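You operate a simulated robot arm through the tools that you are given. There is no shell and no other tool. Be economical: measure what you need, move in short steps, check, and stop when the job is done.

The job below is to be done with a simulated robot arm. You get a single attempt, and the scene is never put back.

JOB
Put things in order on the side table. At the end: the blue candle stands where the yellow lemon half stood; the yellow lemon half stands on top of the grey ring cover; the black sink plug stands where the green glass bottle stood; the green glass bottle stands where the blue candle stood; whatever was shut is shut again. Leave all else as you found it, and nothing knocked over.

Only the result counts: the job must be done as asked and must still hold three seconds after the hand-in. Knocking over, shifting, dropping, spilling or breaking anything else fails it. Lids that push on must go on centred and level and be pressed home; caps that screw on are set level and turned clockwise until they are tight.

ROBOT AND FRAMES
A 6-joint arm with a two-finger parallel gripper, fixed in place. Base frame: the origin is at the foot of the arm, x ahead of it, y to its left, z up; the work surface is at about z = 0.78. Units: m, degrees, N and s.
With the tool pointing down near the work surface it reaches from about 0.26 to 0.68 m from the base axis. Its first joint turns from -66.0 to 66.0 degrees. Payload 2.9 kg.
The tool frame sits at the grasp point between the pads (the TCP): z along the fingers, y along the line on which they close. The tips reach 0.03 m beyond it. Largest opening 0.11 m; finger width 0.02, thickness 0.01; the body of the gripper, 0.048 by 0.112 m, starts 0.055 m behind the TCP.
Orientation is that of the tool frame in the base frame, as a unit quaternion [w, x, y, z]. With the fingers straight down and closing along the base's y, the tool's x points along the base's -x, its y along +y and its z along -z.

CONTROLS
- The arm moves only by the tool apply_moves. Its argument "commands" is one flat list of numbers, 7 for each row, row after row: the shift along the tool's x, y, z in m, then the turn, a rotation vector about the tool's x, y, z in degrees, then the finger opening in m, from 0 to 0.11. In form: [tx, ty, tz, wx, wy, wz, grip, tx, ty, tz, wx, wy, wz, grip, ...]. A call has 1 to 10 rows; each row shifts and turns the commanded pose from where the row before left it, along the tool's axes as they then stand. A row lasts 0.2 s, in which the tool goes at most 0.05 m and 8.6 degrees; a call with a longer step from one row to the next is refused whole, and so is a gripper value outside its range. A pose out of reach is approached as far as the arm can. The call stops where the force on the tool passes 40 N (or 10 N more than at its start, if that is more) or the arm is blocked; 0.2 s more then pass. The fingers move at their own pace (about 0.108 m/s each) and stop on an object; they squeeze with about 41 N. The grip force told is the motor's: it shows also when the fingers shut on nothing. Time passes only in rows, and 0.2 s behind the last, so rows that do not move let the fingers close. It gives the time, the measured TCP pose, the force on the tool (base axes), the opening and the grip force at its end, in the units of the frame above (readings bear some noise), and new pictures: "pictures" is both (left out), scene, wrist or none.
- Cameras (640 x 400 px; columns grow to the right, rows downward): "scene" is fixed at [0.0888, 0.4534, 1.3695]; the picture's right is [-0.56, -0.83, 0.00], its down [-0.58, 0.40, -0.71] and it looks along [0.59, -0.40, -0.70] (base axes); focal length 269 px, centre (320, 200). "wrist" rides on the gripper at [0.072, 0.017, -0.103] in the tool frame; the picture's right is [-0.23, 0.97, 0.00], its down [-0.76, -0.18, -0.62] and it looks along [-0.61, -0.14, 0.78] (tool axes); focal length 222 px, centre (320, 200).
- locate(camera, pixels): for up to 12 pixels [column, row] of the newest picture of that camera ("zoom" is the newest enlarged one), the place [x, y, z] in the base frame of the surface seen there, good to about 0.003 m. No time passes.
- zoom(camera, box): a new picture of the part [left, top, right, bottom] of that camera's present view, enlarged. No time passes.
- sign_off(): hands the job in; it is judged then, once.

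Work in short steps. Measure before you move; look again where a grasp or a placing could have gone wrong, and mend it. You have 80 turns and 200 pictures in all, those below and enlarged ones among them. Open the gripper and draw the arm clear of the work before you hand the job in, unless the task says otherwise; then end with one line.

The tools are called after "Request:" as a command line: name --argument value ..., lists and objects as JSON in quotes. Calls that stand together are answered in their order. apply_moves: Moves the arm, as the interface text tells. Its arguments: {"type":"object","properties":{"commands":{"type":"array"},"pictures":{"type":"string","enum":["both","scene","wrist","none"]}},"required":["commands"]} The other tools are called the same way: locate (camera, pixels) gives the place of the surface under pixels of a picture; zoom (camera, box) takes an enlarged picture of a part of a camera's view; sign_off () hands the job in.

At the start:

```text
clock: 0.0
tcp_pos: [0.3651, -0.0272, 1.0448]
ee_rot: [0.0, 0.0, 1.0, 0.0]
wrist_force: [-0.5, 0.0, -0.7]
finger_gap: 0.1101
grasp_force: 0.0
```

scene: 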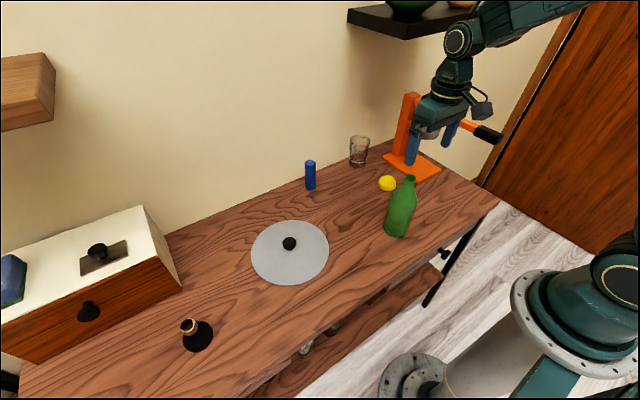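
wrist: 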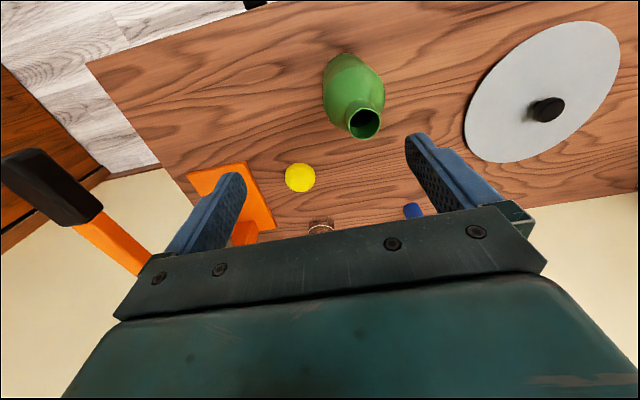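

I see a candle, lemon half, bottle, grey disc with a knob, a box with knobs, and something black at (197,335). I'll zoom in to identify each one.

Request:
zoom --camera "scene" --box '[0, 200, 240, 350]'

Request:
zoom --camera "scene" --box '[240, 120, 480, 270]'

Request:
zoom --camera "scene" --box '[150, 200, 390, 350]'

```text
2.67 times, centred on (120, 275) of scene
```

zoom: 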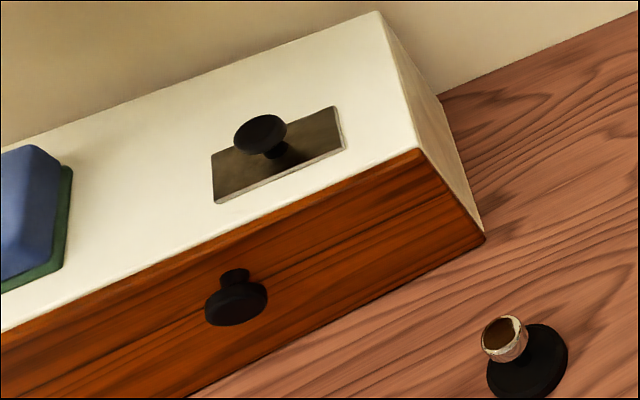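

```text
2.67 times, centred on (360, 195) of scene
```

zoom: 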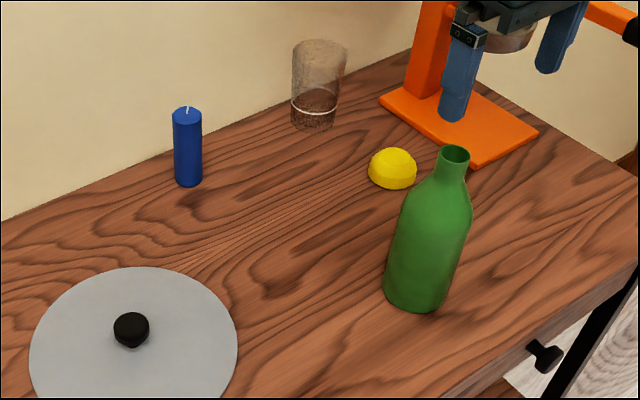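

```text
2.67 times, centred on (270, 275) of scene
```

zoom: 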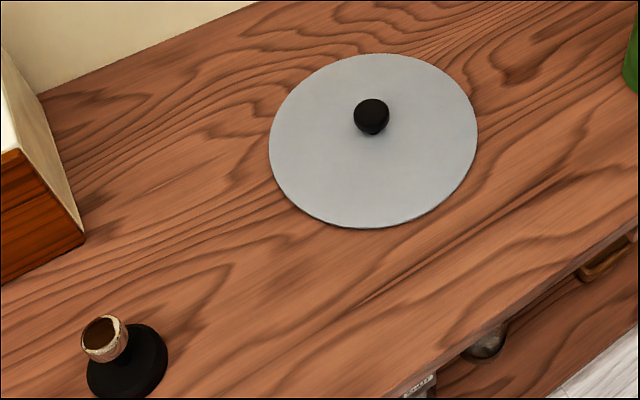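

The black object's identity is uncertain, so I'm zooming tighter on it, on the lower shelf and on the upper shelf.

Request:
zoom --camera "scene" --box '[165, 305, 229, 345]'

Request:
zoom --camera "scene" --box '[240, 250, 480, 400]'

Request:
zoom --camera "scene" --box '[340, 0, 540, 125]'

Request:
locate --camera "scene" --pixels '[[310, 163], [387, 180], [408, 181], [398, 237], [289, 240], [265, 265], [315, 262], [188, 326], [205, 340], [97, 249], [88, 312], [310, 189]]'

```text
10.00 times, centred on (197, 325) of scene
```

zoom: 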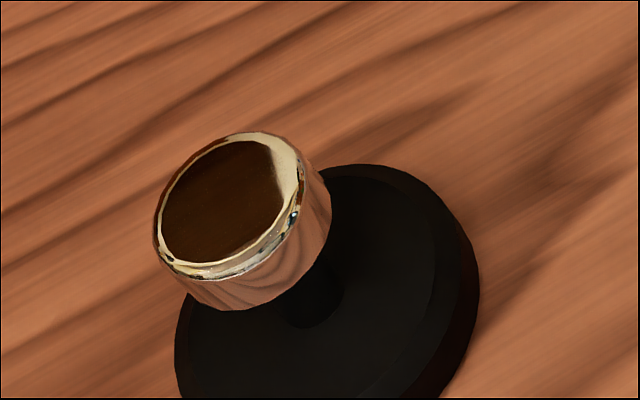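

```text
2.67 times, centred on (360, 325) of scene
```

zoom: 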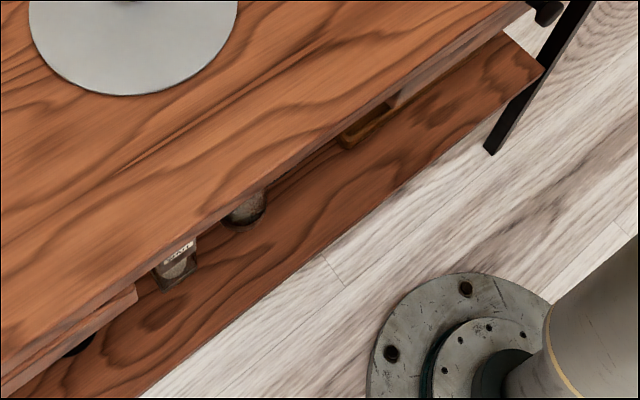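

```text
3.20 times, centred on (440, 62) of scene
```

zoom: 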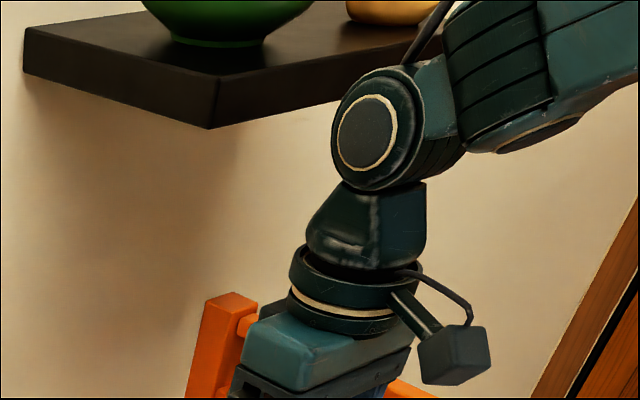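

```text
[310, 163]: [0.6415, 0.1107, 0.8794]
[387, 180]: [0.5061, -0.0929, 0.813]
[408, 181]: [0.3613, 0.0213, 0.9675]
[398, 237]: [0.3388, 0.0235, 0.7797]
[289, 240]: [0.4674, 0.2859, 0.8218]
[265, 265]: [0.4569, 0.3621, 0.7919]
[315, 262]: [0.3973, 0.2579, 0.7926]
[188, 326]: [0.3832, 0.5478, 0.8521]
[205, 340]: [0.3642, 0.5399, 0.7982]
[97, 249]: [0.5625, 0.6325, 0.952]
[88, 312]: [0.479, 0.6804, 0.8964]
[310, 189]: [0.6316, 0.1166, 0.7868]
```

The black disc with the shiny knob looks like the sink plug, and the big grey disc (top z≈0.792) is the ring cover. Next I'm measuring outlines: the glass, wall, lemon, disc edges and plug.

Request:
locate --camera "scene" --pixels '[[251, 252], [328, 242], [289, 221], [285, 285], [358, 165], [358, 138], [378, 183], [396, 185], [387, 190], [384, 176], [300, 180], [300, 165]]'

Request:
locate --camera "scene" --pixels '[[385, 232], [409, 236], [412, 208], [404, 177], [414, 179], [182, 342], [213, 335], [198, 352], [205, 320], [182, 325], [196, 326], [400, 170]]'

```text
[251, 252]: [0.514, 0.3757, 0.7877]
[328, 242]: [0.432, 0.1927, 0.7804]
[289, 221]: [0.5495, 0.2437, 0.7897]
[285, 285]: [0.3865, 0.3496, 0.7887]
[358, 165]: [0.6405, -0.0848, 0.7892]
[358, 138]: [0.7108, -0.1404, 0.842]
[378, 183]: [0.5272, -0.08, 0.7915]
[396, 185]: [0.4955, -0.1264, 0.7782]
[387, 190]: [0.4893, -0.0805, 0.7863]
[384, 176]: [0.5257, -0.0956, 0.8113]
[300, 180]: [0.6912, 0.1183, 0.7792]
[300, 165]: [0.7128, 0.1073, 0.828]
```

```text
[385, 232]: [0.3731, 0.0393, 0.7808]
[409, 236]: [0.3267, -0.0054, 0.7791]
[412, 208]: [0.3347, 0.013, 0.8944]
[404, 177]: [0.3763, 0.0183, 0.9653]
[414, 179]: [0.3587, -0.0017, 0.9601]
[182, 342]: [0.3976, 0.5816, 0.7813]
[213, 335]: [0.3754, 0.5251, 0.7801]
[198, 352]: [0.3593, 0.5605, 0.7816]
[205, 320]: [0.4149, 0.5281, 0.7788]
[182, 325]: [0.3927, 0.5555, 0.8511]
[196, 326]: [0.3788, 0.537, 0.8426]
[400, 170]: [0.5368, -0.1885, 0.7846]
```

The wall is at x≈0.712. Now I'm using the wrist view for an independent measure of the lemon (300,178), the bottle mouth (364,123) and the candle top (412,210).

Request:
locate --camera "wrist" --pixels '[[300, 177], [286, 178], [314, 178], [300, 164], [300, 191], [348, 120], [380, 126], [364, 108], [365, 137], [412, 210], [330, 90], [383, 85]]'

Request:
zoom --camera "wrist" --box '[240, 40, 440, 240]'

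```text
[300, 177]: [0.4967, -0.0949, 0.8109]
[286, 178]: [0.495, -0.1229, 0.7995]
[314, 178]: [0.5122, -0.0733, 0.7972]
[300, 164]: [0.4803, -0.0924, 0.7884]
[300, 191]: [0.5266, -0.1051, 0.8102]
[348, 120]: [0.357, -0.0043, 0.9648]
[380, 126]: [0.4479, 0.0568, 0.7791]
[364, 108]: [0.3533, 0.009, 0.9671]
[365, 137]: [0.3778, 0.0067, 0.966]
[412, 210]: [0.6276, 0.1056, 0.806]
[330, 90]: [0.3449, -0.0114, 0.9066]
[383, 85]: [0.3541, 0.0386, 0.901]
```

```text
2.00 times, centred on (340, 140) of wrist
```

zoom: 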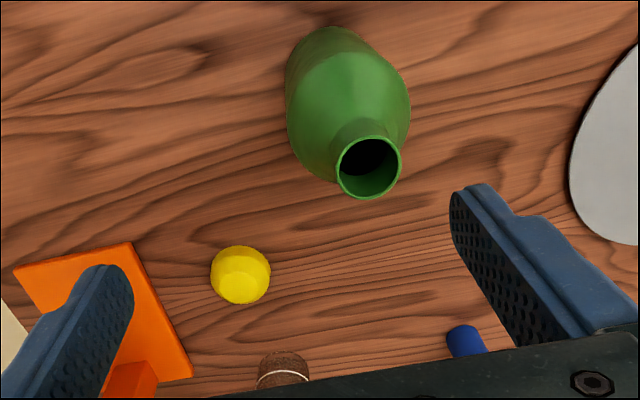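

Lemon centre is about (0.505,-0.097). I'm moving above it at the current height, then part-way down, and looking again.

Request:
apply_moves --commands '[-0.035, -0.0175, 0, 0, 0, 0, 0.085, -0.035, -0.0175, 0, 0, 0, 0, 0.085, -0.035, -0.0175, 0, 0, 0, 0, 0.085, -0.035, -0.0175, 0, 0, 0, 0, 0.085, 0, 0, 0.04, 0, 0, 0, 0.085, 0, 0, 0.04, 0, 0, 0, 0.085, 0, 0, 0.04, 0, 0, 0, 0.085, 0, 0, 0, 0, 0, 0, 0.085]'

```text
clock: 1.5
tcp_pos: [0.5048, -0.0952, 1.0302]
ee_rot: [0.07, -0.002, 0.997, -0.012]
wrist_force: [0.5, 0.3, -0.3]
finger_gap: 0.0851
grasp_force: 0.1
stopped in row 7: the arm was blocked; the commanded pose is now the measured one
```

scene: 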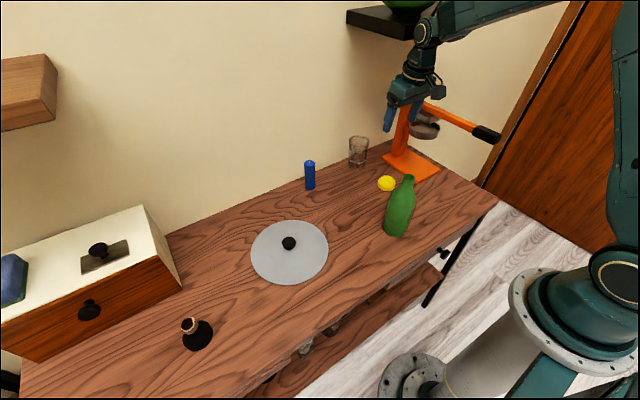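
wrist: 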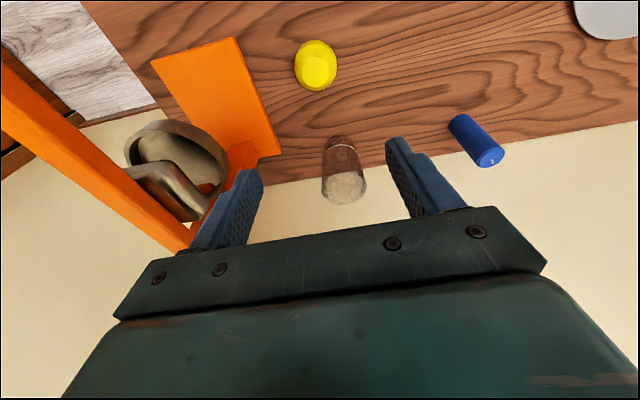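

The arm was blocked and tilted about 8° with almost no force on the tool, so a link probably touched the shelf or the press. I'm measuring those nearby structures before moving.

Request:
locate --camera "scene" --pixels '[[348, 20], [406, 38], [400, 22], [430, 30], [428, 60], [405, 95], [388, 115], [432, 105], [425, 130], [485, 133], [402, 120], [405, 155]]'

Request:
zoom --camera "scene" --box '[340, 0, 540, 190]'

Request:
locate --camera "wrist" --pixels '[[50, 105], [150, 205], [185, 240], [180, 125], [180, 190], [240, 180], [345, 190], [315, 65], [490, 158], [225, 170], [265, 150], [240, 50]]'

```text
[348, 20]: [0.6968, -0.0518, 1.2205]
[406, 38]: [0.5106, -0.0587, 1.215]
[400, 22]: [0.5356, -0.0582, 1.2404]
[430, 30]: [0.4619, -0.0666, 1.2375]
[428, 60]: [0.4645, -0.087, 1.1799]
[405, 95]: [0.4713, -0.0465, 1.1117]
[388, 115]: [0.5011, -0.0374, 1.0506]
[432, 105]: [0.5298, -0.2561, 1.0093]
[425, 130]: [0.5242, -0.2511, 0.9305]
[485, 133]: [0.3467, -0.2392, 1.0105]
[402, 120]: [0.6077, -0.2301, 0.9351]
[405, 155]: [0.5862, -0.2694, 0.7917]
```

```text
2.11 times, centred on (440, 95) of scene
```

zoom: 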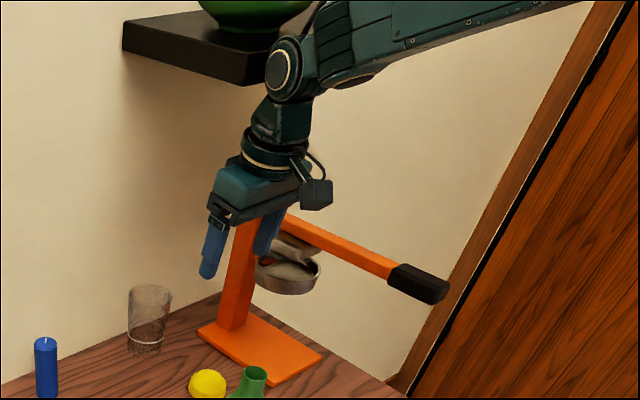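

```text
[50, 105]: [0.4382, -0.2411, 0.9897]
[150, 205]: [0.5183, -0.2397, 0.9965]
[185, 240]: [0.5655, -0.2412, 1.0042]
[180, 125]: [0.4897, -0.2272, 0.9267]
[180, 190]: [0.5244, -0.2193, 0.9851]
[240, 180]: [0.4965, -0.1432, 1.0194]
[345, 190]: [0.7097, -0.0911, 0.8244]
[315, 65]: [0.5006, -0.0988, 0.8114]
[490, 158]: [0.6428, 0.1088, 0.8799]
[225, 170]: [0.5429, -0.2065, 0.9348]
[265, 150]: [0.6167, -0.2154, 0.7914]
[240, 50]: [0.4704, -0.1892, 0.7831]
```

The shelf (x≥0.51, y≤-0.055, z 1.21–1.24) blocked the wrist. I'm backing off, levelling the tool and descending at x≈0.40. From there I'll go in underneath the shelf.

Request:
apply_moves --commands '[0.03, 0, 0, 0, 0, 0, 0.085, 0.03, 0, 0, 0, 0, 0, 0.085, 0.03, 0, 0, -0.7, 4, 0.1, 0.085, 0.015, 0, 0, -0.7, 4, 0.1, 0.085, 0, 0, 0, 0, 0, 0, 0.085]'

```text
clock: 2.7
tcp_pos: [0.4108, -0.0964, 1.0122]
ee_rot: [0.001, -0.001, 1.0, -0.002]
wrist_force: [0.4, -0.2, 0.1]
finger_gap: 0.0849
grasp_force: 0.0
```

scene: 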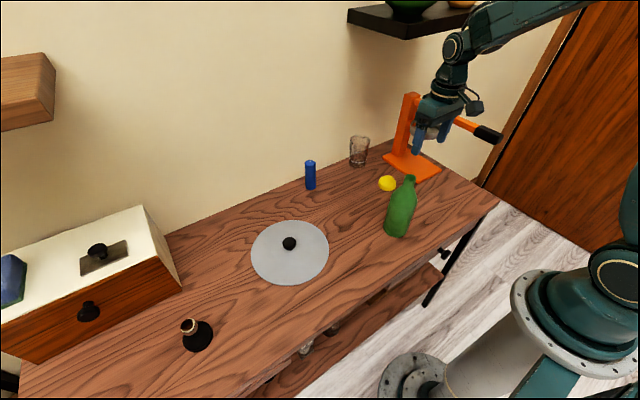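
wrist: 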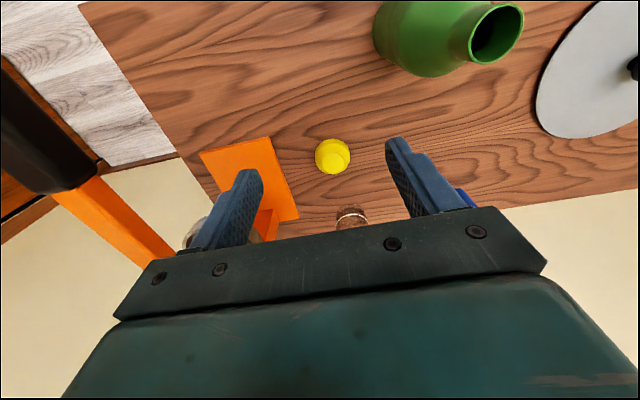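

Back level at (0.411,-0.096,1.012). I'm lowering to z≈0.875 and then moving forward over the lemon.

Request:
apply_moves --commands '[0, 0, 0.035, 0, 0, 0, 0.085, 0, 0, 0.035, 0, 0, 0, 0.085, 0, 0, 0.035, 0, 0, 0, 0.085, 0, 0, 0.03, 0, 0, 0, 0.085, -0.03, 0, 0, 0, 0, 0, 0.085, -0.03, 0, 0, 0, 0, 0, 0.085, -0.03, -0.002, 0, 0, 0, 0, 0.085, 0, 0, 0, 0, 0, 0, 0.085]'

```text
clock: 4.5
tcp_pos: [0.5027, -0.0966, 0.8757]
ee_rot: [0.002, -0.002, 1.0, -0.001]
wrist_force: [-0.2, -0.1, -0.5]
finger_gap: 0.0851
grasp_force: 0.0
```

scene: 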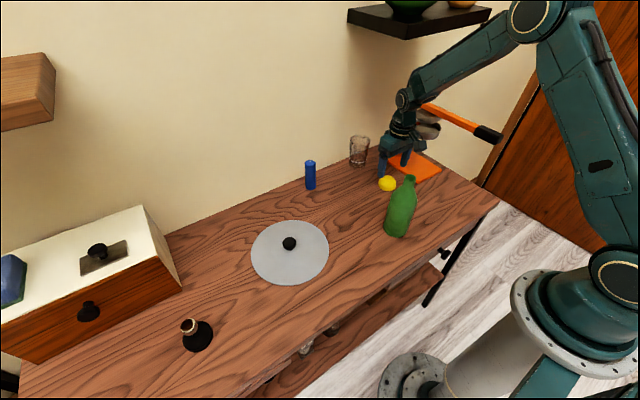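
wrist: 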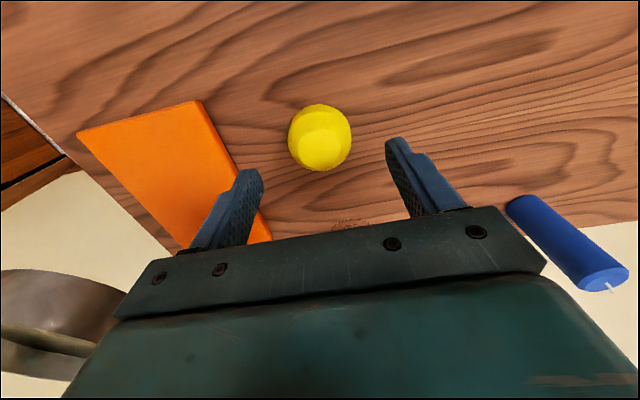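

Level above the lemon. I'm measuring its top and silhouette, and the orange base edge near the finger.

Request:
locate --camera "wrist" --pixels '[[290, 137], [349, 137], [319, 106], [321, 167], [318, 140], [308, 120], [338, 150], [235, 165], [205, 105], [545, 225], [600, 275]]'

Request:
zoom --camera "wrist" --box '[260, 80, 380, 200]'

```text
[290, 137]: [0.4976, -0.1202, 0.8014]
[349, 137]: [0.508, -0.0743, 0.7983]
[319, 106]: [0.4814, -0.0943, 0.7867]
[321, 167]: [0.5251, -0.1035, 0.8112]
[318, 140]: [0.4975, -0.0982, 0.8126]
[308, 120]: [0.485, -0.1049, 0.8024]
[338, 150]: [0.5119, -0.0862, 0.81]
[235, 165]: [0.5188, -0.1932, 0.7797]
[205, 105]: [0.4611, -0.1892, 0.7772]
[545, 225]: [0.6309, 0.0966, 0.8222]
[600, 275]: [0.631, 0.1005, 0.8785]
```

```text
3.33 times, centred on (320, 140) of wrist
```

zoom: 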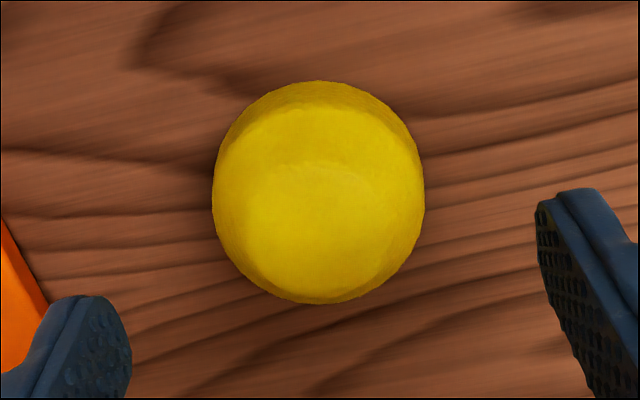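

Lemon centre is (0.505,-0.097) with radius about 0.024. I'm lowering so the tips sit just above the table, then closing.

Request:
apply_moves --commands '[-0.002, 0, 0.03, 0, 0, 0, 0.085, 0, 0, 0.02, 0, 0, 0, 0.085, 0, 0, 0.012, 0, 0, 0, 0.085, 0, 0, 0, 0, 0, 0, 0.06, 0, 0, 0, 0, 0, 0, 0.045, 0, 0, 0, 0, 0, 0, 0.035, 0, 0, 0, 0, 0, 0, 0.03, 0, 0, 0, 0, 0, 0, 0.03]'

```text
clock: 6.3
tcp_pos: [0.5036, -0.0973, 0.8172]
ee_rot: [0.001, 0.0, 1.0, -0.001]
wrist_force: [0.3, 0.0, -0.3]
finger_gap: 0.055
grasp_force: 41.0
```

scene: 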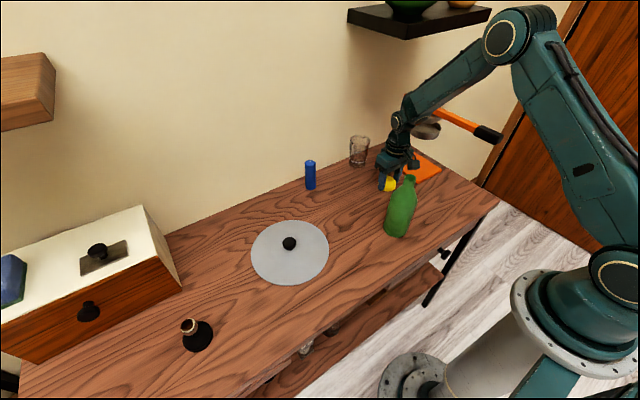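
wrist: 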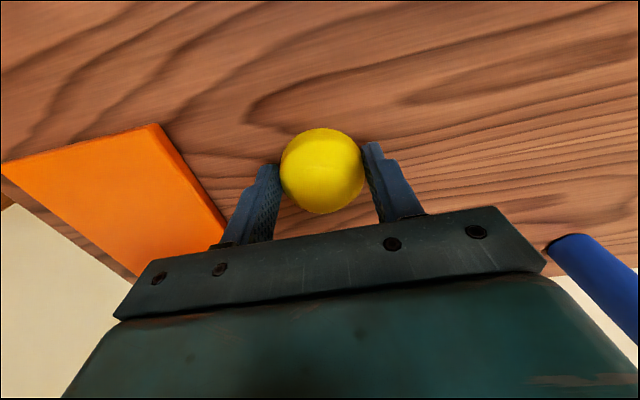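

Gripped at a gap of 0.055. I'm lifting slightly, staying under the shelf, and carrying it left to short of the disc.

Request:
apply_moves --commands '[0, 0, -0.03, 0, 0, 0, 0.03, 0, 0, -0.03, 0, 0, 0, 0.03, 0.001, 0.04, -0.01, 0, 0, 0, 0.03, 0.001, 0.045, 0, 0, 0, 0, 0.03, 0.001, 0.045, 0, 0, 0, 0, 0.03, 0.001, 0.045, 0, 0, 0, 0, 0.03, 0, 0.045, -0.01, 0, 0, 0, 0.03, 0, 0.045, -0.01, 0, 0, 0, 0.03, 0, 0.045, 0, 0, 0, 0, 0.03, 0, 0, 0, 0, 0, 0, 0.03]'

```text
clock: 8.5
tcp_pos: [0.4987, 0.2121, 0.9035]
ee_rot: [0.002, 0.0, 1.0, 0.0]
wrist_force: [0.0, 0.4, 0.1]
finger_gap: 0.0301
grasp_force: 0.0
```

scene: 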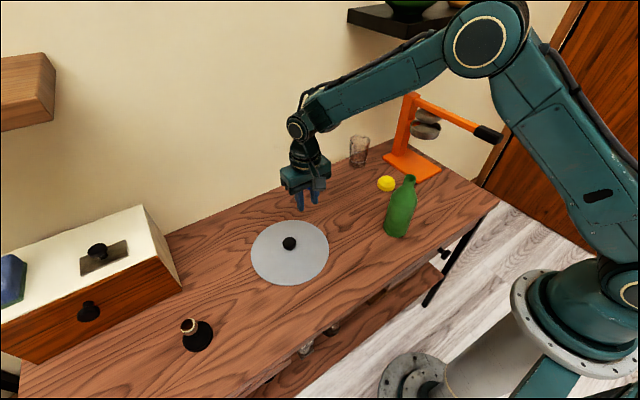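
wrist: 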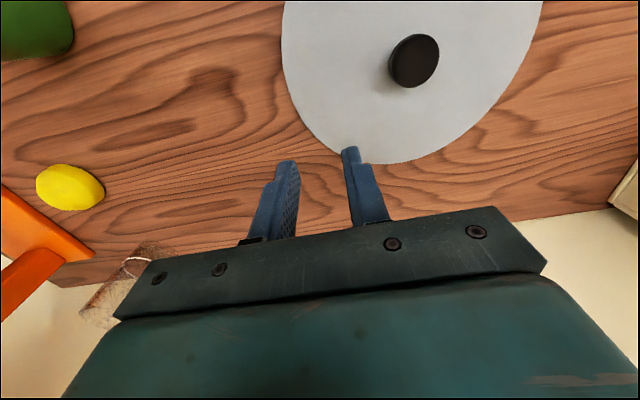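

The lemon slipped out of the grip and is still standing at (70,187) in the wrist view. While I'm here I'm measuring the disc and re-measuring the lemon in the scene view.

Request:
locate --camera "wrist" --pixels '[[408, 62], [434, 40], [420, 70], [345, 60], [345, 110], [400, 140], [460, 120], [500, 60], [284, 60], [390, 163], [530, 40], [475, 20]]'

Request:
zoom --camera "scene" --box '[340, 140, 436, 200]'

Request:
locate --camera "zoom" --pixels '[[310, 290], [255, 290], [365, 290], [310, 330], [310, 250]]'

```text
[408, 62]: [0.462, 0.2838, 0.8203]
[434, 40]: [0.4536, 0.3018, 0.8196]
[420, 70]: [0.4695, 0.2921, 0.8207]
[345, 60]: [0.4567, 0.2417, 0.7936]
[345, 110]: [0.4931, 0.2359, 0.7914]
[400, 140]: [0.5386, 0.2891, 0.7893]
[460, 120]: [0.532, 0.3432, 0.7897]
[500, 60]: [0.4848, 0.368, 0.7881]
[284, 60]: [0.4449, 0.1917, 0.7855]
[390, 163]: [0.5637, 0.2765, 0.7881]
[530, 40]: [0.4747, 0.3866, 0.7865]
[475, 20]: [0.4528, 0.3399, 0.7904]
```

```text
6.67 times, centred on (388, 170) of scene
```

zoom: 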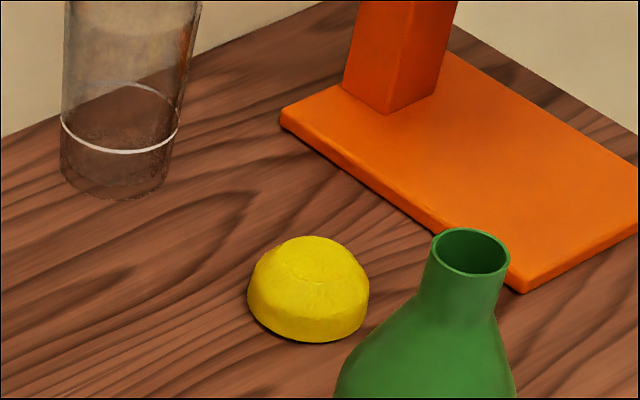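

```text
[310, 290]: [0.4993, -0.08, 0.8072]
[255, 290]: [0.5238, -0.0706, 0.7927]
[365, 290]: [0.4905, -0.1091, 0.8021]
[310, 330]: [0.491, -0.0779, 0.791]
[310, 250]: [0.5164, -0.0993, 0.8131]
```

The lemon still sits flat near (0.51,-0.095). I'm going back along the same path, under the shelf, for a lower grip.

Request:
apply_moves --commands '[0, -0.045, 0, 0, 0, 0, 0.085, 0, -0.045, 0, 0, 0, 0, 0.085, 0, -0.045, 0.01, 0, 0, 0, 0.085, 0, -0.045, 0.01, 0, 0, 0, 0.085, -0.002, -0.045, 0, 0, 0, 0, 0.085, -0.002, -0.045, 0, 0, 0, 0, 0.085, -0.003, -0.038, 0.01, 0, 0, 0, 0.085, 0, 0, 0, 0, 0, 0, 0.085]' --pictures "wrist"

```text
clock: 10.3
tcp_pos: [0.5077, -0.0989, 0.8729]
ee_rot: [0.002, -0.001, 1.0, 0.0]
wrist_force: [-0.1, 0.0, -0.9]
finger_gap: 0.0849
grasp_force: 0.2
```

wrist: 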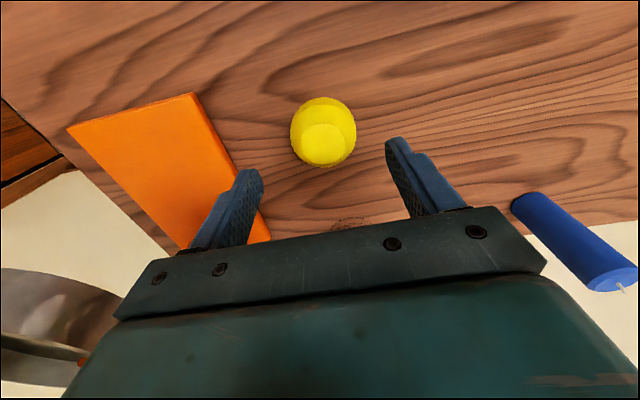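

The lemon is unmoved. Measuring its outline once more before the low grasp.

Request:
locate --camera "wrist" --pixels '[[292, 131], [355, 131], [323, 99], [325, 165], [315, 100], [331, 164]]'

Request:
apply_moves --commands '[0, 0.001, 0.03, 0, 0, 0, 0.085, 0, 0.001, 0.02, 0, 0, 0, 0.085, 0, 0, 0.012, 0, 0, 0, 0.085, 0, 0, 0, 0, 0, 0, 0.085]' --pictures "wrist"

```text
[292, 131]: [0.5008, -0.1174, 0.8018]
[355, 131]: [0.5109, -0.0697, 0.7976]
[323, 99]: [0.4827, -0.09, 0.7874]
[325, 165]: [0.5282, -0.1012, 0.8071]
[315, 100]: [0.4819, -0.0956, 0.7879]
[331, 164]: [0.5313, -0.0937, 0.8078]
```

```text
clock: 11.3
tcp_pos: [0.5064, -0.0949, 0.8144]
ee_rot: [0.002, -0.001, 1.0, 0.0]
wrist_force: [0.0, 0.4, -1.2]
finger_gap: 0.0851
grasp_force: 0.0
```

wrist: 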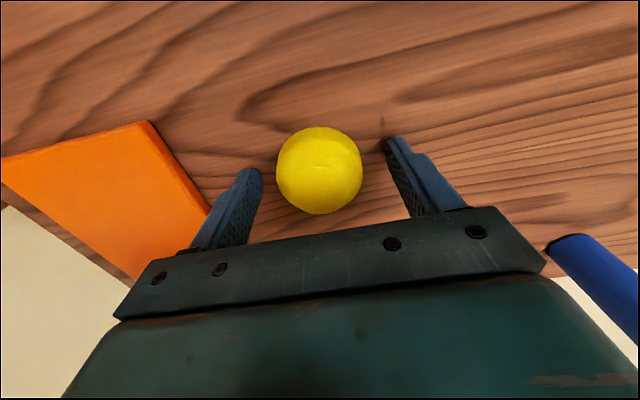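

Readings show z=0.814. I'm going down 3.5 mm more, closing on the lower band and lifting slowly by 2 cm to check the grip.

Request:
apply_moves --commands '[0, 0, 0.0035, 0, 0, 0, 0.085, 0, 0, 0, 0, 0, 0, 0.065, 0, 0, 0, 0, 0, 0, 0.04, 0, 0, 0, 0, 0, 0, 0.03, 0, 0, 0, 0, 0, 0, 0.03, 0, 0, -0.005, 0, 0, 0, 0.03, 0, 0, -0.005, 0, 0, 0, 0.03, 0, 0, -0.005, 0, 0, 0, 0.03, 0, 0, -0.005, 0, 0, 0, 0.03]'

```text
clock: 13.3
tcp_pos: [0.5064, -0.0957, 0.8309]
ee_rot: [0.002, -0.001, 1.0, -0.002]
wrist_force: [-0.1, 0.1, 0.1]
finger_gap: 0.0563
grasp_force: 41.1
```

scene: 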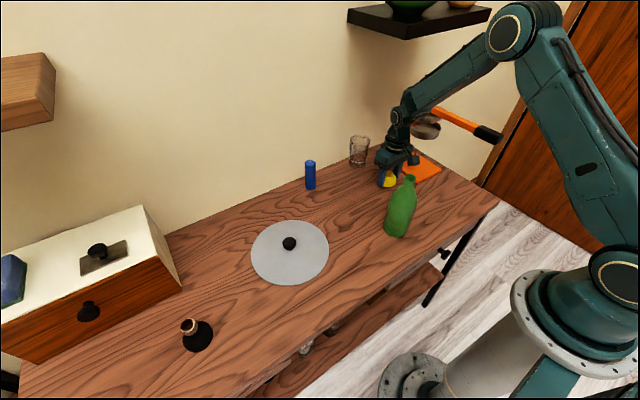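
wrist: 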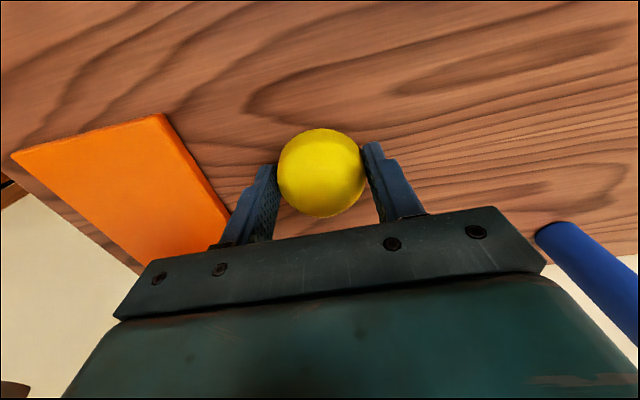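

The lemon is held (gap 0.056) and has come up with the hand. I'm lifting further and carrying it left gently.

Request:
apply_moves --commands '[0, 0, -0.015, 0, 0, 0, 0.03, 0, 0, -0.02, 0, 0, 0, 0.03, 0, 0.015, -0.015, 0, 0, 0, 0.03, 0, 0.03, -0.01, 0, 0, 0, 0.03, 0, 0.035, 0, 0, 0, 0, 0.03, 0, 0.035, 0, 0, 0, 0, 0.03, 0, 0.035, 0, 0, 0, 0, 0.03, 0, 0.035, 0, 0, 0, 0, 0.03, 0, 0.035, 0, 0, 0, 0, 0.03, 0, 0.035, 0, 0, 0, 0, 0.03]' --pictures "wrist"

Request:
apply_moves --commands '[0, 0.035, 0, 0, 0, 0, 0.03, -0.003, 0.035, 0, 0, 0, 0, 0.03, -0.003, 0.035, 0, 0, 0, 0, 0.03, -0.003, 0.015, 0, 0, 0, 0, 0.03, 0, 0, 0, 0, 0, 0, 0.03, 0, 0, 0, 0, 0, 0, 0.03]'

```text
clock: 15.5
tcp_pos: [0.504, 0.1595, 0.8885]
ee_rot: [0.002, 0.0, 1.0, -0.001]
wrist_force: [0.5, 0.0, 0.0]
finger_gap: 0.0561
grasp_force: 41.2
```

wrist: 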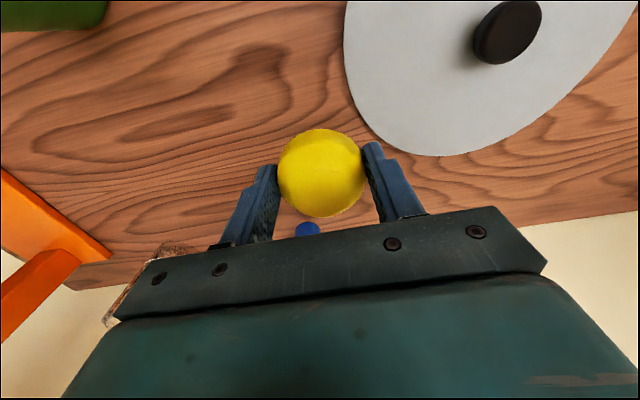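

```text
clock: 16.9
tcp_pos: [0.5142, 0.2801, 0.8884]
ee_rot: [0.002, 0.0, 1.0, -0.001]
wrist_force: [-0.2, -0.2, -0.6]
finger_gap: 0.056
grasp_force: 40.9
```

scene: 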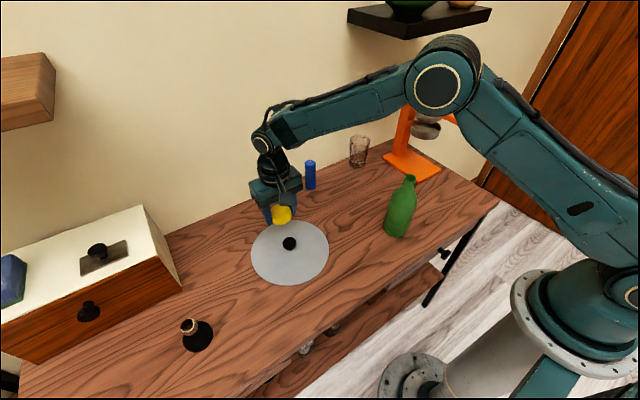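
wrist: 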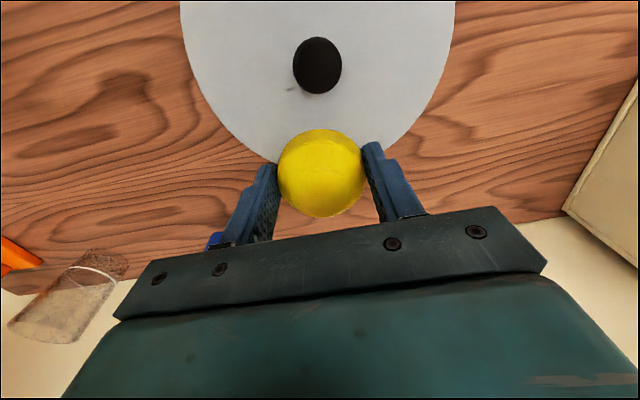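

Now at (0.514,0.280,0.888), lemon held. I'm checking the knob and disc-edge positions before lowering.

Request:
locate --camera "wrist" --pixels '[[294, 65], [341, 65], [317, 40], [318, 92], [205, 90], [440, 85], [270, 160], [390, 140], [260, 130], [318, 120]]'

```text
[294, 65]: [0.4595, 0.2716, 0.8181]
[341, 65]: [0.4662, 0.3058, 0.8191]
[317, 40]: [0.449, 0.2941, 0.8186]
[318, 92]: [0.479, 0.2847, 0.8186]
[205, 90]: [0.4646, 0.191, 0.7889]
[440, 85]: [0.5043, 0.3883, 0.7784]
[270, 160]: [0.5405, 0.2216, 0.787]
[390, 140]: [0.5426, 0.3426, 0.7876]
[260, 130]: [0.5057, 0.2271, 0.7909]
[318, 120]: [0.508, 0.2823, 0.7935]
```

Knob centre is (0.463,0.288), radius 0.017. I'm shifting to (0.519,0.287) and lowering to z≈0.824 in small steps.

Request:
apply_moves --commands '[-0.005, 0.007, 0.02, 0, 0, 0, 0.03, 0, 0, 0.02, 0, 0, 0, 0.03, 0, 0, 0.012, 0, 0, 0, 0.03, 0, 0, 0.006, 0, 0, 0, 0.03, 0, 0, 0.003, 0, 0, 0, 0.03, 0, 0, 0, 0, 0, 0, 0.03]'

```text
clock: 18.3
tcp_pos: [0.5214, 0.2868, 0.8275]
ee_rot: [0.001, 0.0, 1.0, -0.001]
wrist_force: [0.6, 0.1, -0.8]
finger_gap: 0.0561
grasp_force: 41.0
```

scene: 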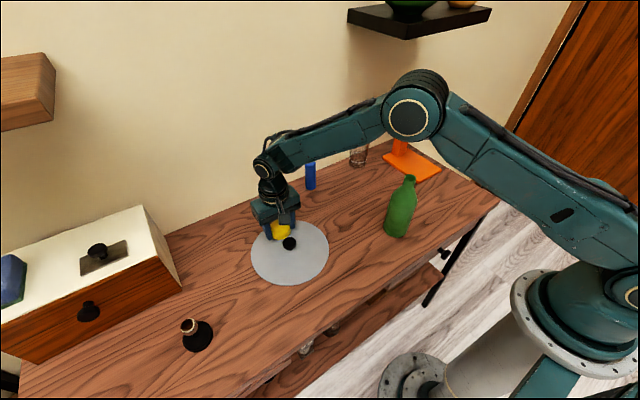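
wrist: 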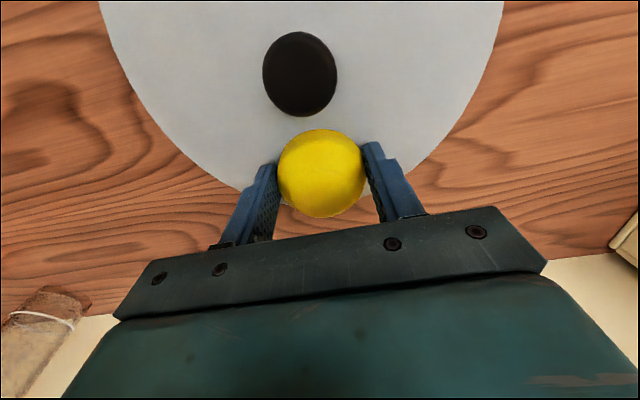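

No contact yet at z=0.8275; I'm lowering 1 mm at a time and watching the force.

Request:
apply_moves --commands '[0, 0, 0.001, 0, 0, 0, 0.03, 0, 0, 0.001, 0, 0, 0, 0.03, 0, 0, 0.001, 0, 0, 0, 0.03, 0, 0, 0, 0, 0, 0, 0.03]' --pictures "none"

Request:
apply_moves --commands '[0, 0, 0.001, 0, 0, 0, 0.03, 0, 0, 0, 0, 0, 0, 0.03]' --pictures "none"

Request:
apply_moves --commands '[0, 0, 0.001, 0, 0, 0, 0.03, 0, 0, 0, 0, 0, 0, 0.03]' --pictures "none"

```text
clock: 19.3
tcp_pos: [0.5212, 0.2873, 0.8237]
ee_rot: [0.002, -0.001, 1.0, 0.0]
wrist_force: [-0.3, 0.1, -0.3]
finger_gap: 0.0561
grasp_force: 41.0
```

```text
clock: 19.9
tcp_pos: [0.521, 0.2884, 0.8242]
ee_rot: [0.002, 0.0, 1.0, -0.001]
wrist_force: [0.4, -0.5, 0.0]
finger_gap: 0.056
grasp_force: 40.9
```

```text
clock: 20.5
tcp_pos: [0.5215, 0.2876, 0.8232]
ee_rot: [0.002, -0.001, 1.0, -0.001]
wrist_force: [0.5, 0.1, -0.3]
finger_gap: 0.0563
grasp_force: 40.7
```

Still only noise-level force and about 1 mm from expected contact. One more millimetre, then I release by opening slowly.

Request:
apply_moves --commands '[0, 0, 0.001, 0, 0, 0, 0.03, 0, 0, 0, 0, 0, 0, 0.03]' --pictures "none"

Request:
apply_moves --commands '[0, 0, 0, 0, 0, 0, 0.06, 0, 0, 0, 0, 0, 0, 0.07, 0, 0, 0, 0, 0, 0, 0.08, 0, 0, 0, 0, 0, 0, 0.08]'

```text
clock: 21.1
tcp_pos: [0.5216, 0.2875, 0.8232]
ee_rot: [0.003, 0.0, 1.0, -0.001]
wrist_force: [-1.8, -0.6, 7.4]
finger_gap: 0.0559
grasp_force: 41.1
```

```text
clock: 22.1
tcp_pos: [0.5211, 0.2868, 0.8225]
ee_rot: [0.003, 0.0, 1.0, -0.001]
wrist_force: [2.9, -2.7, 7.6]
finger_gap: 0.0789
grasp_force: 0.1
```

scene: 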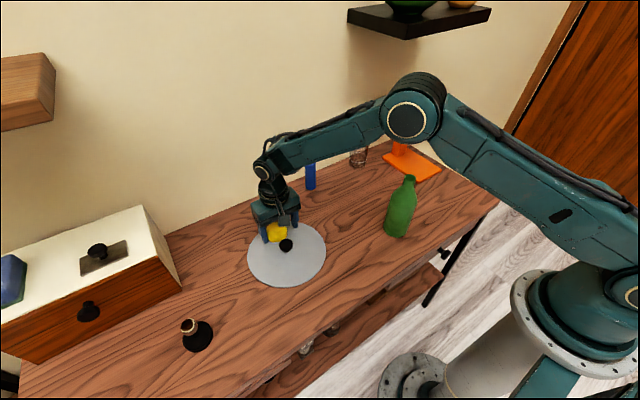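
wrist: 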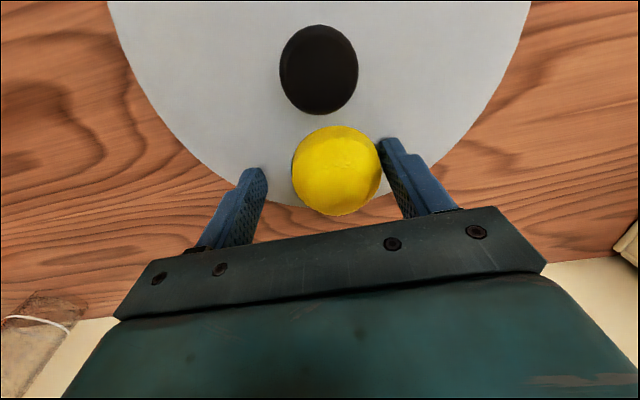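

The opening fingers were resting on the disc and dragged it about 1 cm: the knob moved from (289,243) to (285,246) in the scene view. I'm raising straight up first and then measuring.

Request:
apply_moves --commands '[0, 0, -0.005, 0, 0, 0, 0.079, 0, 0, -0.015, 0, 0, 0, 0.079, 0, 0, -0.03, 0, 0, 0, 0.079, 0, 0, -0.03, 0, 0, 0, 0.079, 0, 0, 0, 0, 0, 0, 0.079]'

Request:
zoom --camera "scene" --box '[230, 190, 350, 300]'

Request:
locate --camera "scene" --pixels '[[289, 240], [285, 244], [248, 257], [326, 247], [289, 221], [285, 285], [279, 229]]'

```text
clock: 23.3
tcp_pos: [0.5191, 0.2831, 0.9016]
ee_rot: [0.002, -0.001, 1.0, -0.002]
wrist_force: [-0.1, 0.5, 0.2]
finger_gap: 0.0792
grasp_force: 0.0
```

scene: 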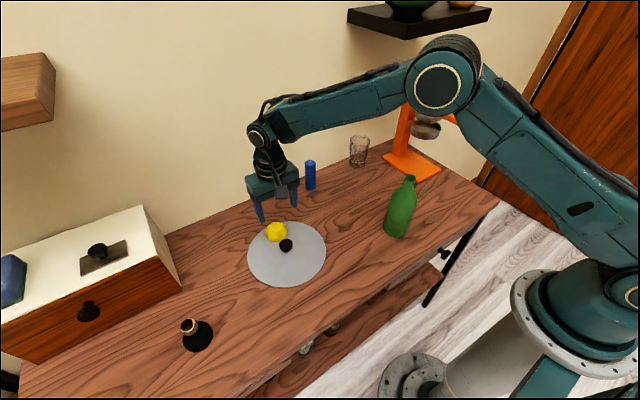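
wrist: 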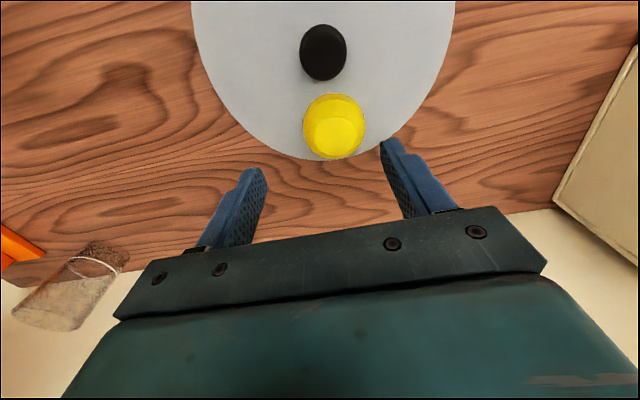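

```text
3.64 times, centred on (290, 245) of scene
```

zoom: 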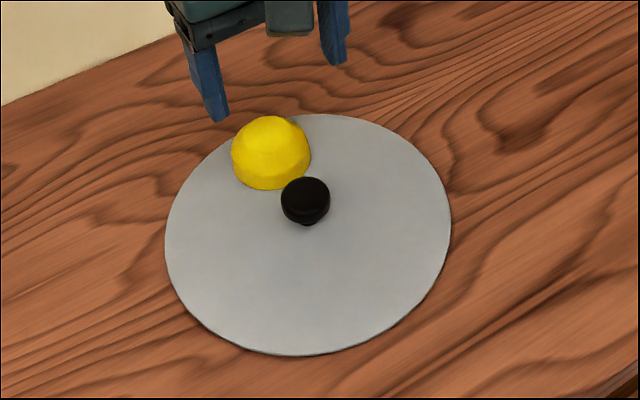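

```text
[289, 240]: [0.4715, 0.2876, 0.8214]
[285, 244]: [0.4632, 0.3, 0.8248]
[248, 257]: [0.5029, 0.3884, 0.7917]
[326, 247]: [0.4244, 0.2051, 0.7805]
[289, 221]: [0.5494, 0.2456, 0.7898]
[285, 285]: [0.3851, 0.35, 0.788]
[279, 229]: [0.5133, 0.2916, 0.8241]
```

Lemon stands on the disc at about (0.515,0.297). I'm measuring the knob from the wrist to quantify how far the disc moved.

Request:
locate --camera "wrist" --pixels '[[301, 52], [346, 52], [323, 28], [324, 77], [196, 40], [452, 40], [335, 160], [305, 125], [364, 125], [334, 95], [330, 130]]'

Request:
locate --camera "zoom" --pixels '[[304, 190], [282, 195], [329, 195], [165, 245], [450, 220], [340, 114], [280, 354]]'

```text
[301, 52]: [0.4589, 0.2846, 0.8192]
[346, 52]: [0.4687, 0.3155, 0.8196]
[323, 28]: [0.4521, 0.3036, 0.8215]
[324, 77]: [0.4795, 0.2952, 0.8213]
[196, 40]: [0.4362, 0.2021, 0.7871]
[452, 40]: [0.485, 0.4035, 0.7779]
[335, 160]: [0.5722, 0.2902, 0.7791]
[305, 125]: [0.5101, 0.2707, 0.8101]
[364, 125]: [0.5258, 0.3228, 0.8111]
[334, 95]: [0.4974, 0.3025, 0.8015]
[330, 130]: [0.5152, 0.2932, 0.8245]
```

```text
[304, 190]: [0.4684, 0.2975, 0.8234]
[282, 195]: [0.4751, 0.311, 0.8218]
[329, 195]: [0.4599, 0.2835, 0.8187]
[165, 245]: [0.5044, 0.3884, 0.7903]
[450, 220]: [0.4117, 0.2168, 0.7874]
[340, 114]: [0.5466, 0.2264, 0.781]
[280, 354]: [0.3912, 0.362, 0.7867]
```

The disc shifted by about (+0.001,+0.0105). I'll grip the knob and slide it back slowly; first I'm moving above it and down to just clear of the disc surface.

Request:
apply_moves --commands '[0.03, 0.008, 0, 0, 0, 0, 0.079, 0.0246, 0.0084, 0, 0, 0, 0, 0.079, 0, 0, 0.03, 0, 0, 0, 0.079, 0, 0, 0.025, 0, 0, 0, 0.079, 0, 0, 0.01, 0, 0, 0, 0.079, 0, 0, 0, 0, 0, 0, 0.079]'

```text
clock: 24.7
tcp_pos: [0.4661, 0.3031, 0.837]
ee_rot: [0.001, -0.002, 1.0, -0.001]
wrist_force: [-0.4, -0.5, -0.1]
finger_gap: 0.0794
grasp_force: 0.1
```

scene: 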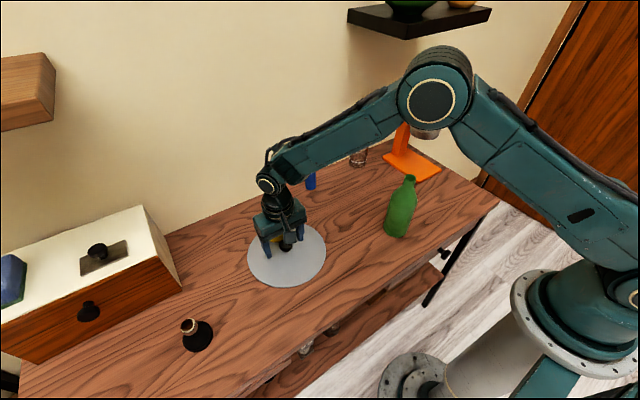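
wrist: 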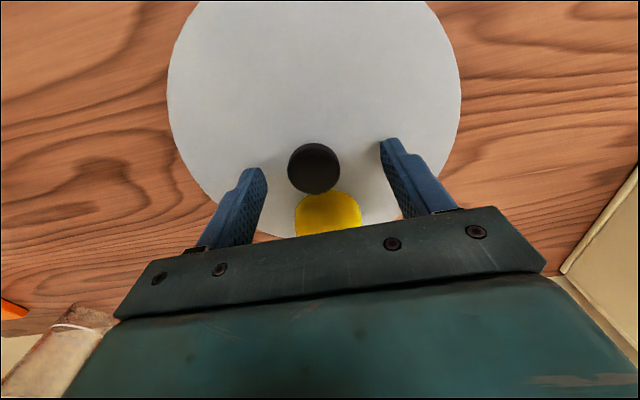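

The knob at (314,168) sits between the fingers. I'm closing gently on it, then sliding toward -y in small steps.

Request:
apply_moves --commands '[0, -0.002, 0, 0, 0, 0, 0.06, 0, 0, 0, 0, 0, 0, 0.045, 0, 0, 0, 0, 0, 0, 0.036, 0, 0, 0, 0, 0, 0, 0.03, 0, 0, 0, 0, 0, 0, 0.025, 0, 0, 0, 0, 0, 0, 0.025]' --pictures "wrist"

Request:
zoom --camera "scene" --box '[150, 200, 390, 350]'

```text
clock: 26.1
tcp_pos: [0.4655, 0.3014, 0.8365]
ee_rot: [0.001, 0.001, 1.0, -0.001]
wrist_force: [-0.4, -2.2, 1.1]
finger_gap: 0.0333
grasp_force: 41.0
```

wrist: 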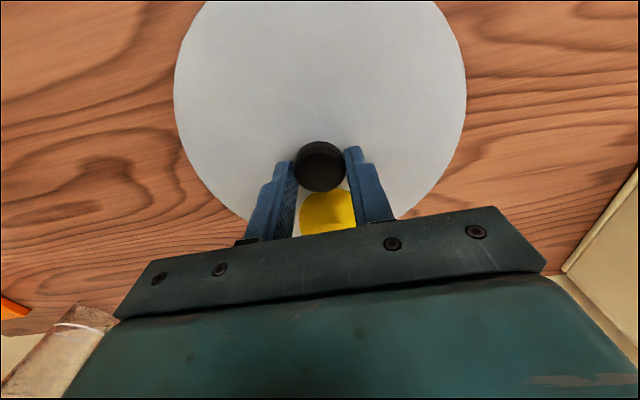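

```text
2.67 times, centred on (270, 275) of scene
```

zoom: 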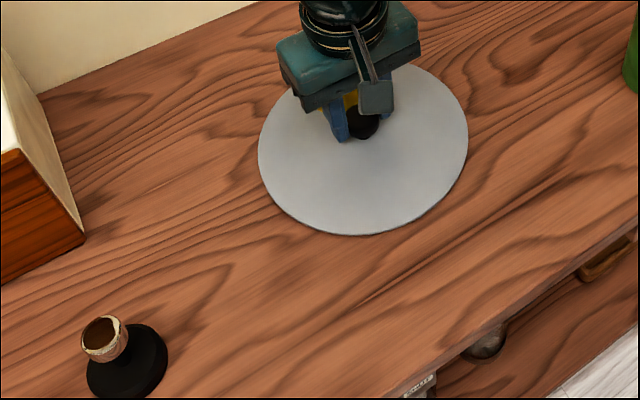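

Disc edges in this zoom are left 258, right 468, bottom 236; originally they were 269, 478 and 228. I'm sliding the knob 12 mm toward -y, then comparing.

Request:
apply_moves --commands '[0, -0.002, 0, 0, 0, 0, 0.025, 0, -0.002, 0, 0, 0, 0, 0.025, 0, -0.002, 0, 0, 0, 0, 0.025, 0, -0.002, 0, 0, 0, 0, 0.025, 0, -0.002, 0, 0, 0, 0, 0.025, 0, -0.002, 0, 0, 0, 0, 0.025, 0, 0, 0, 0, 0, 0, 0.025]' --pictures "wrist"

Request:
zoom --camera "scene" --box '[150, 200, 390, 350]'

```text
clock: 27.7
tcp_pos: [0.4647, 0.2893, 0.8371]
ee_rot: [0.001, -0.001, 1.0, -0.001]
wrist_force: [-2.1, 0.7, 3.6]
finger_gap: 0.033
grasp_force: 40.9
```

wrist: 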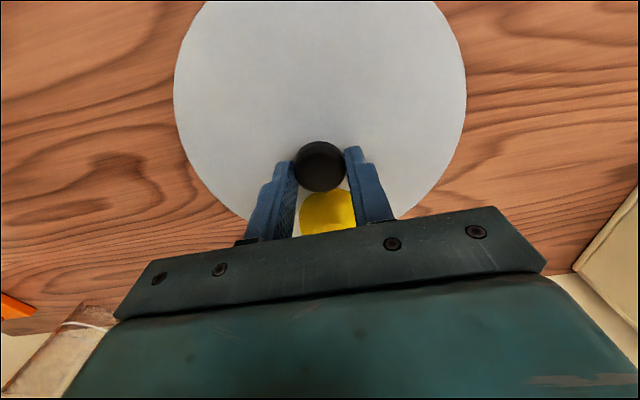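

```text
2.67 times, centred on (270, 275) of scene
```

zoom: 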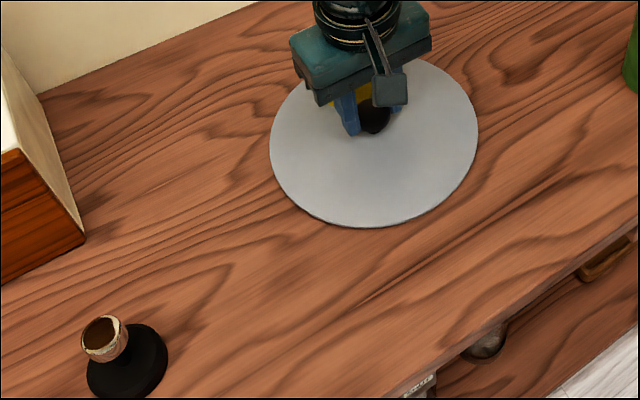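

The edges now read 269, 478 and 228, matching the original. I'm opening slowly and rising straight up.

Request:
apply_moves --commands '[0, 0, 0, 0, 0, 0, 0.036, 0, 0, 0, 0, 0, 0, 0.042, 0, 0, 0, 0, 0, 0, 0.055, 0, 0, -0.005, 0, 0, 0, 0.06, 0, 0, -0.025, 0, 0, 0, 0.06, 0, 0, -0.035, 0, 0, 0, 0.06, 0, 0, 0, 0, 0, 0, 0.06]' --pictures "wrist"

Request:
zoom --camera "scene" --box '[150, 200, 390, 350]'

```text
clock: 29.3
tcp_pos: [0.4644, 0.2891, 0.9028]
ee_rot: [0.001, -0.001, 1.0, -0.001]
wrist_force: [-0.1, 0.5, 0.6]
finger_gap: 0.0599
grasp_force: 0.2
```

wrist: 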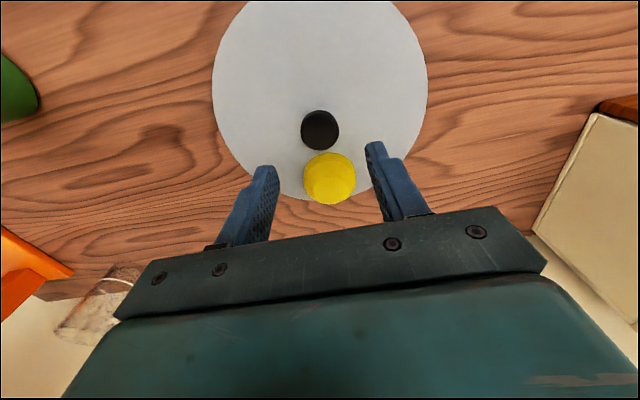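

```text
2.67 times, centred on (270, 275) of scene
```

zoom: 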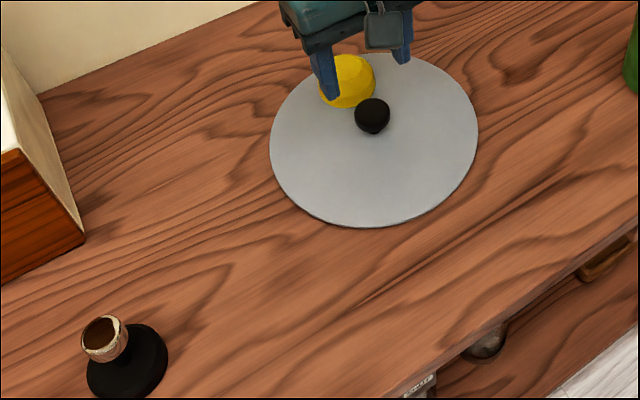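

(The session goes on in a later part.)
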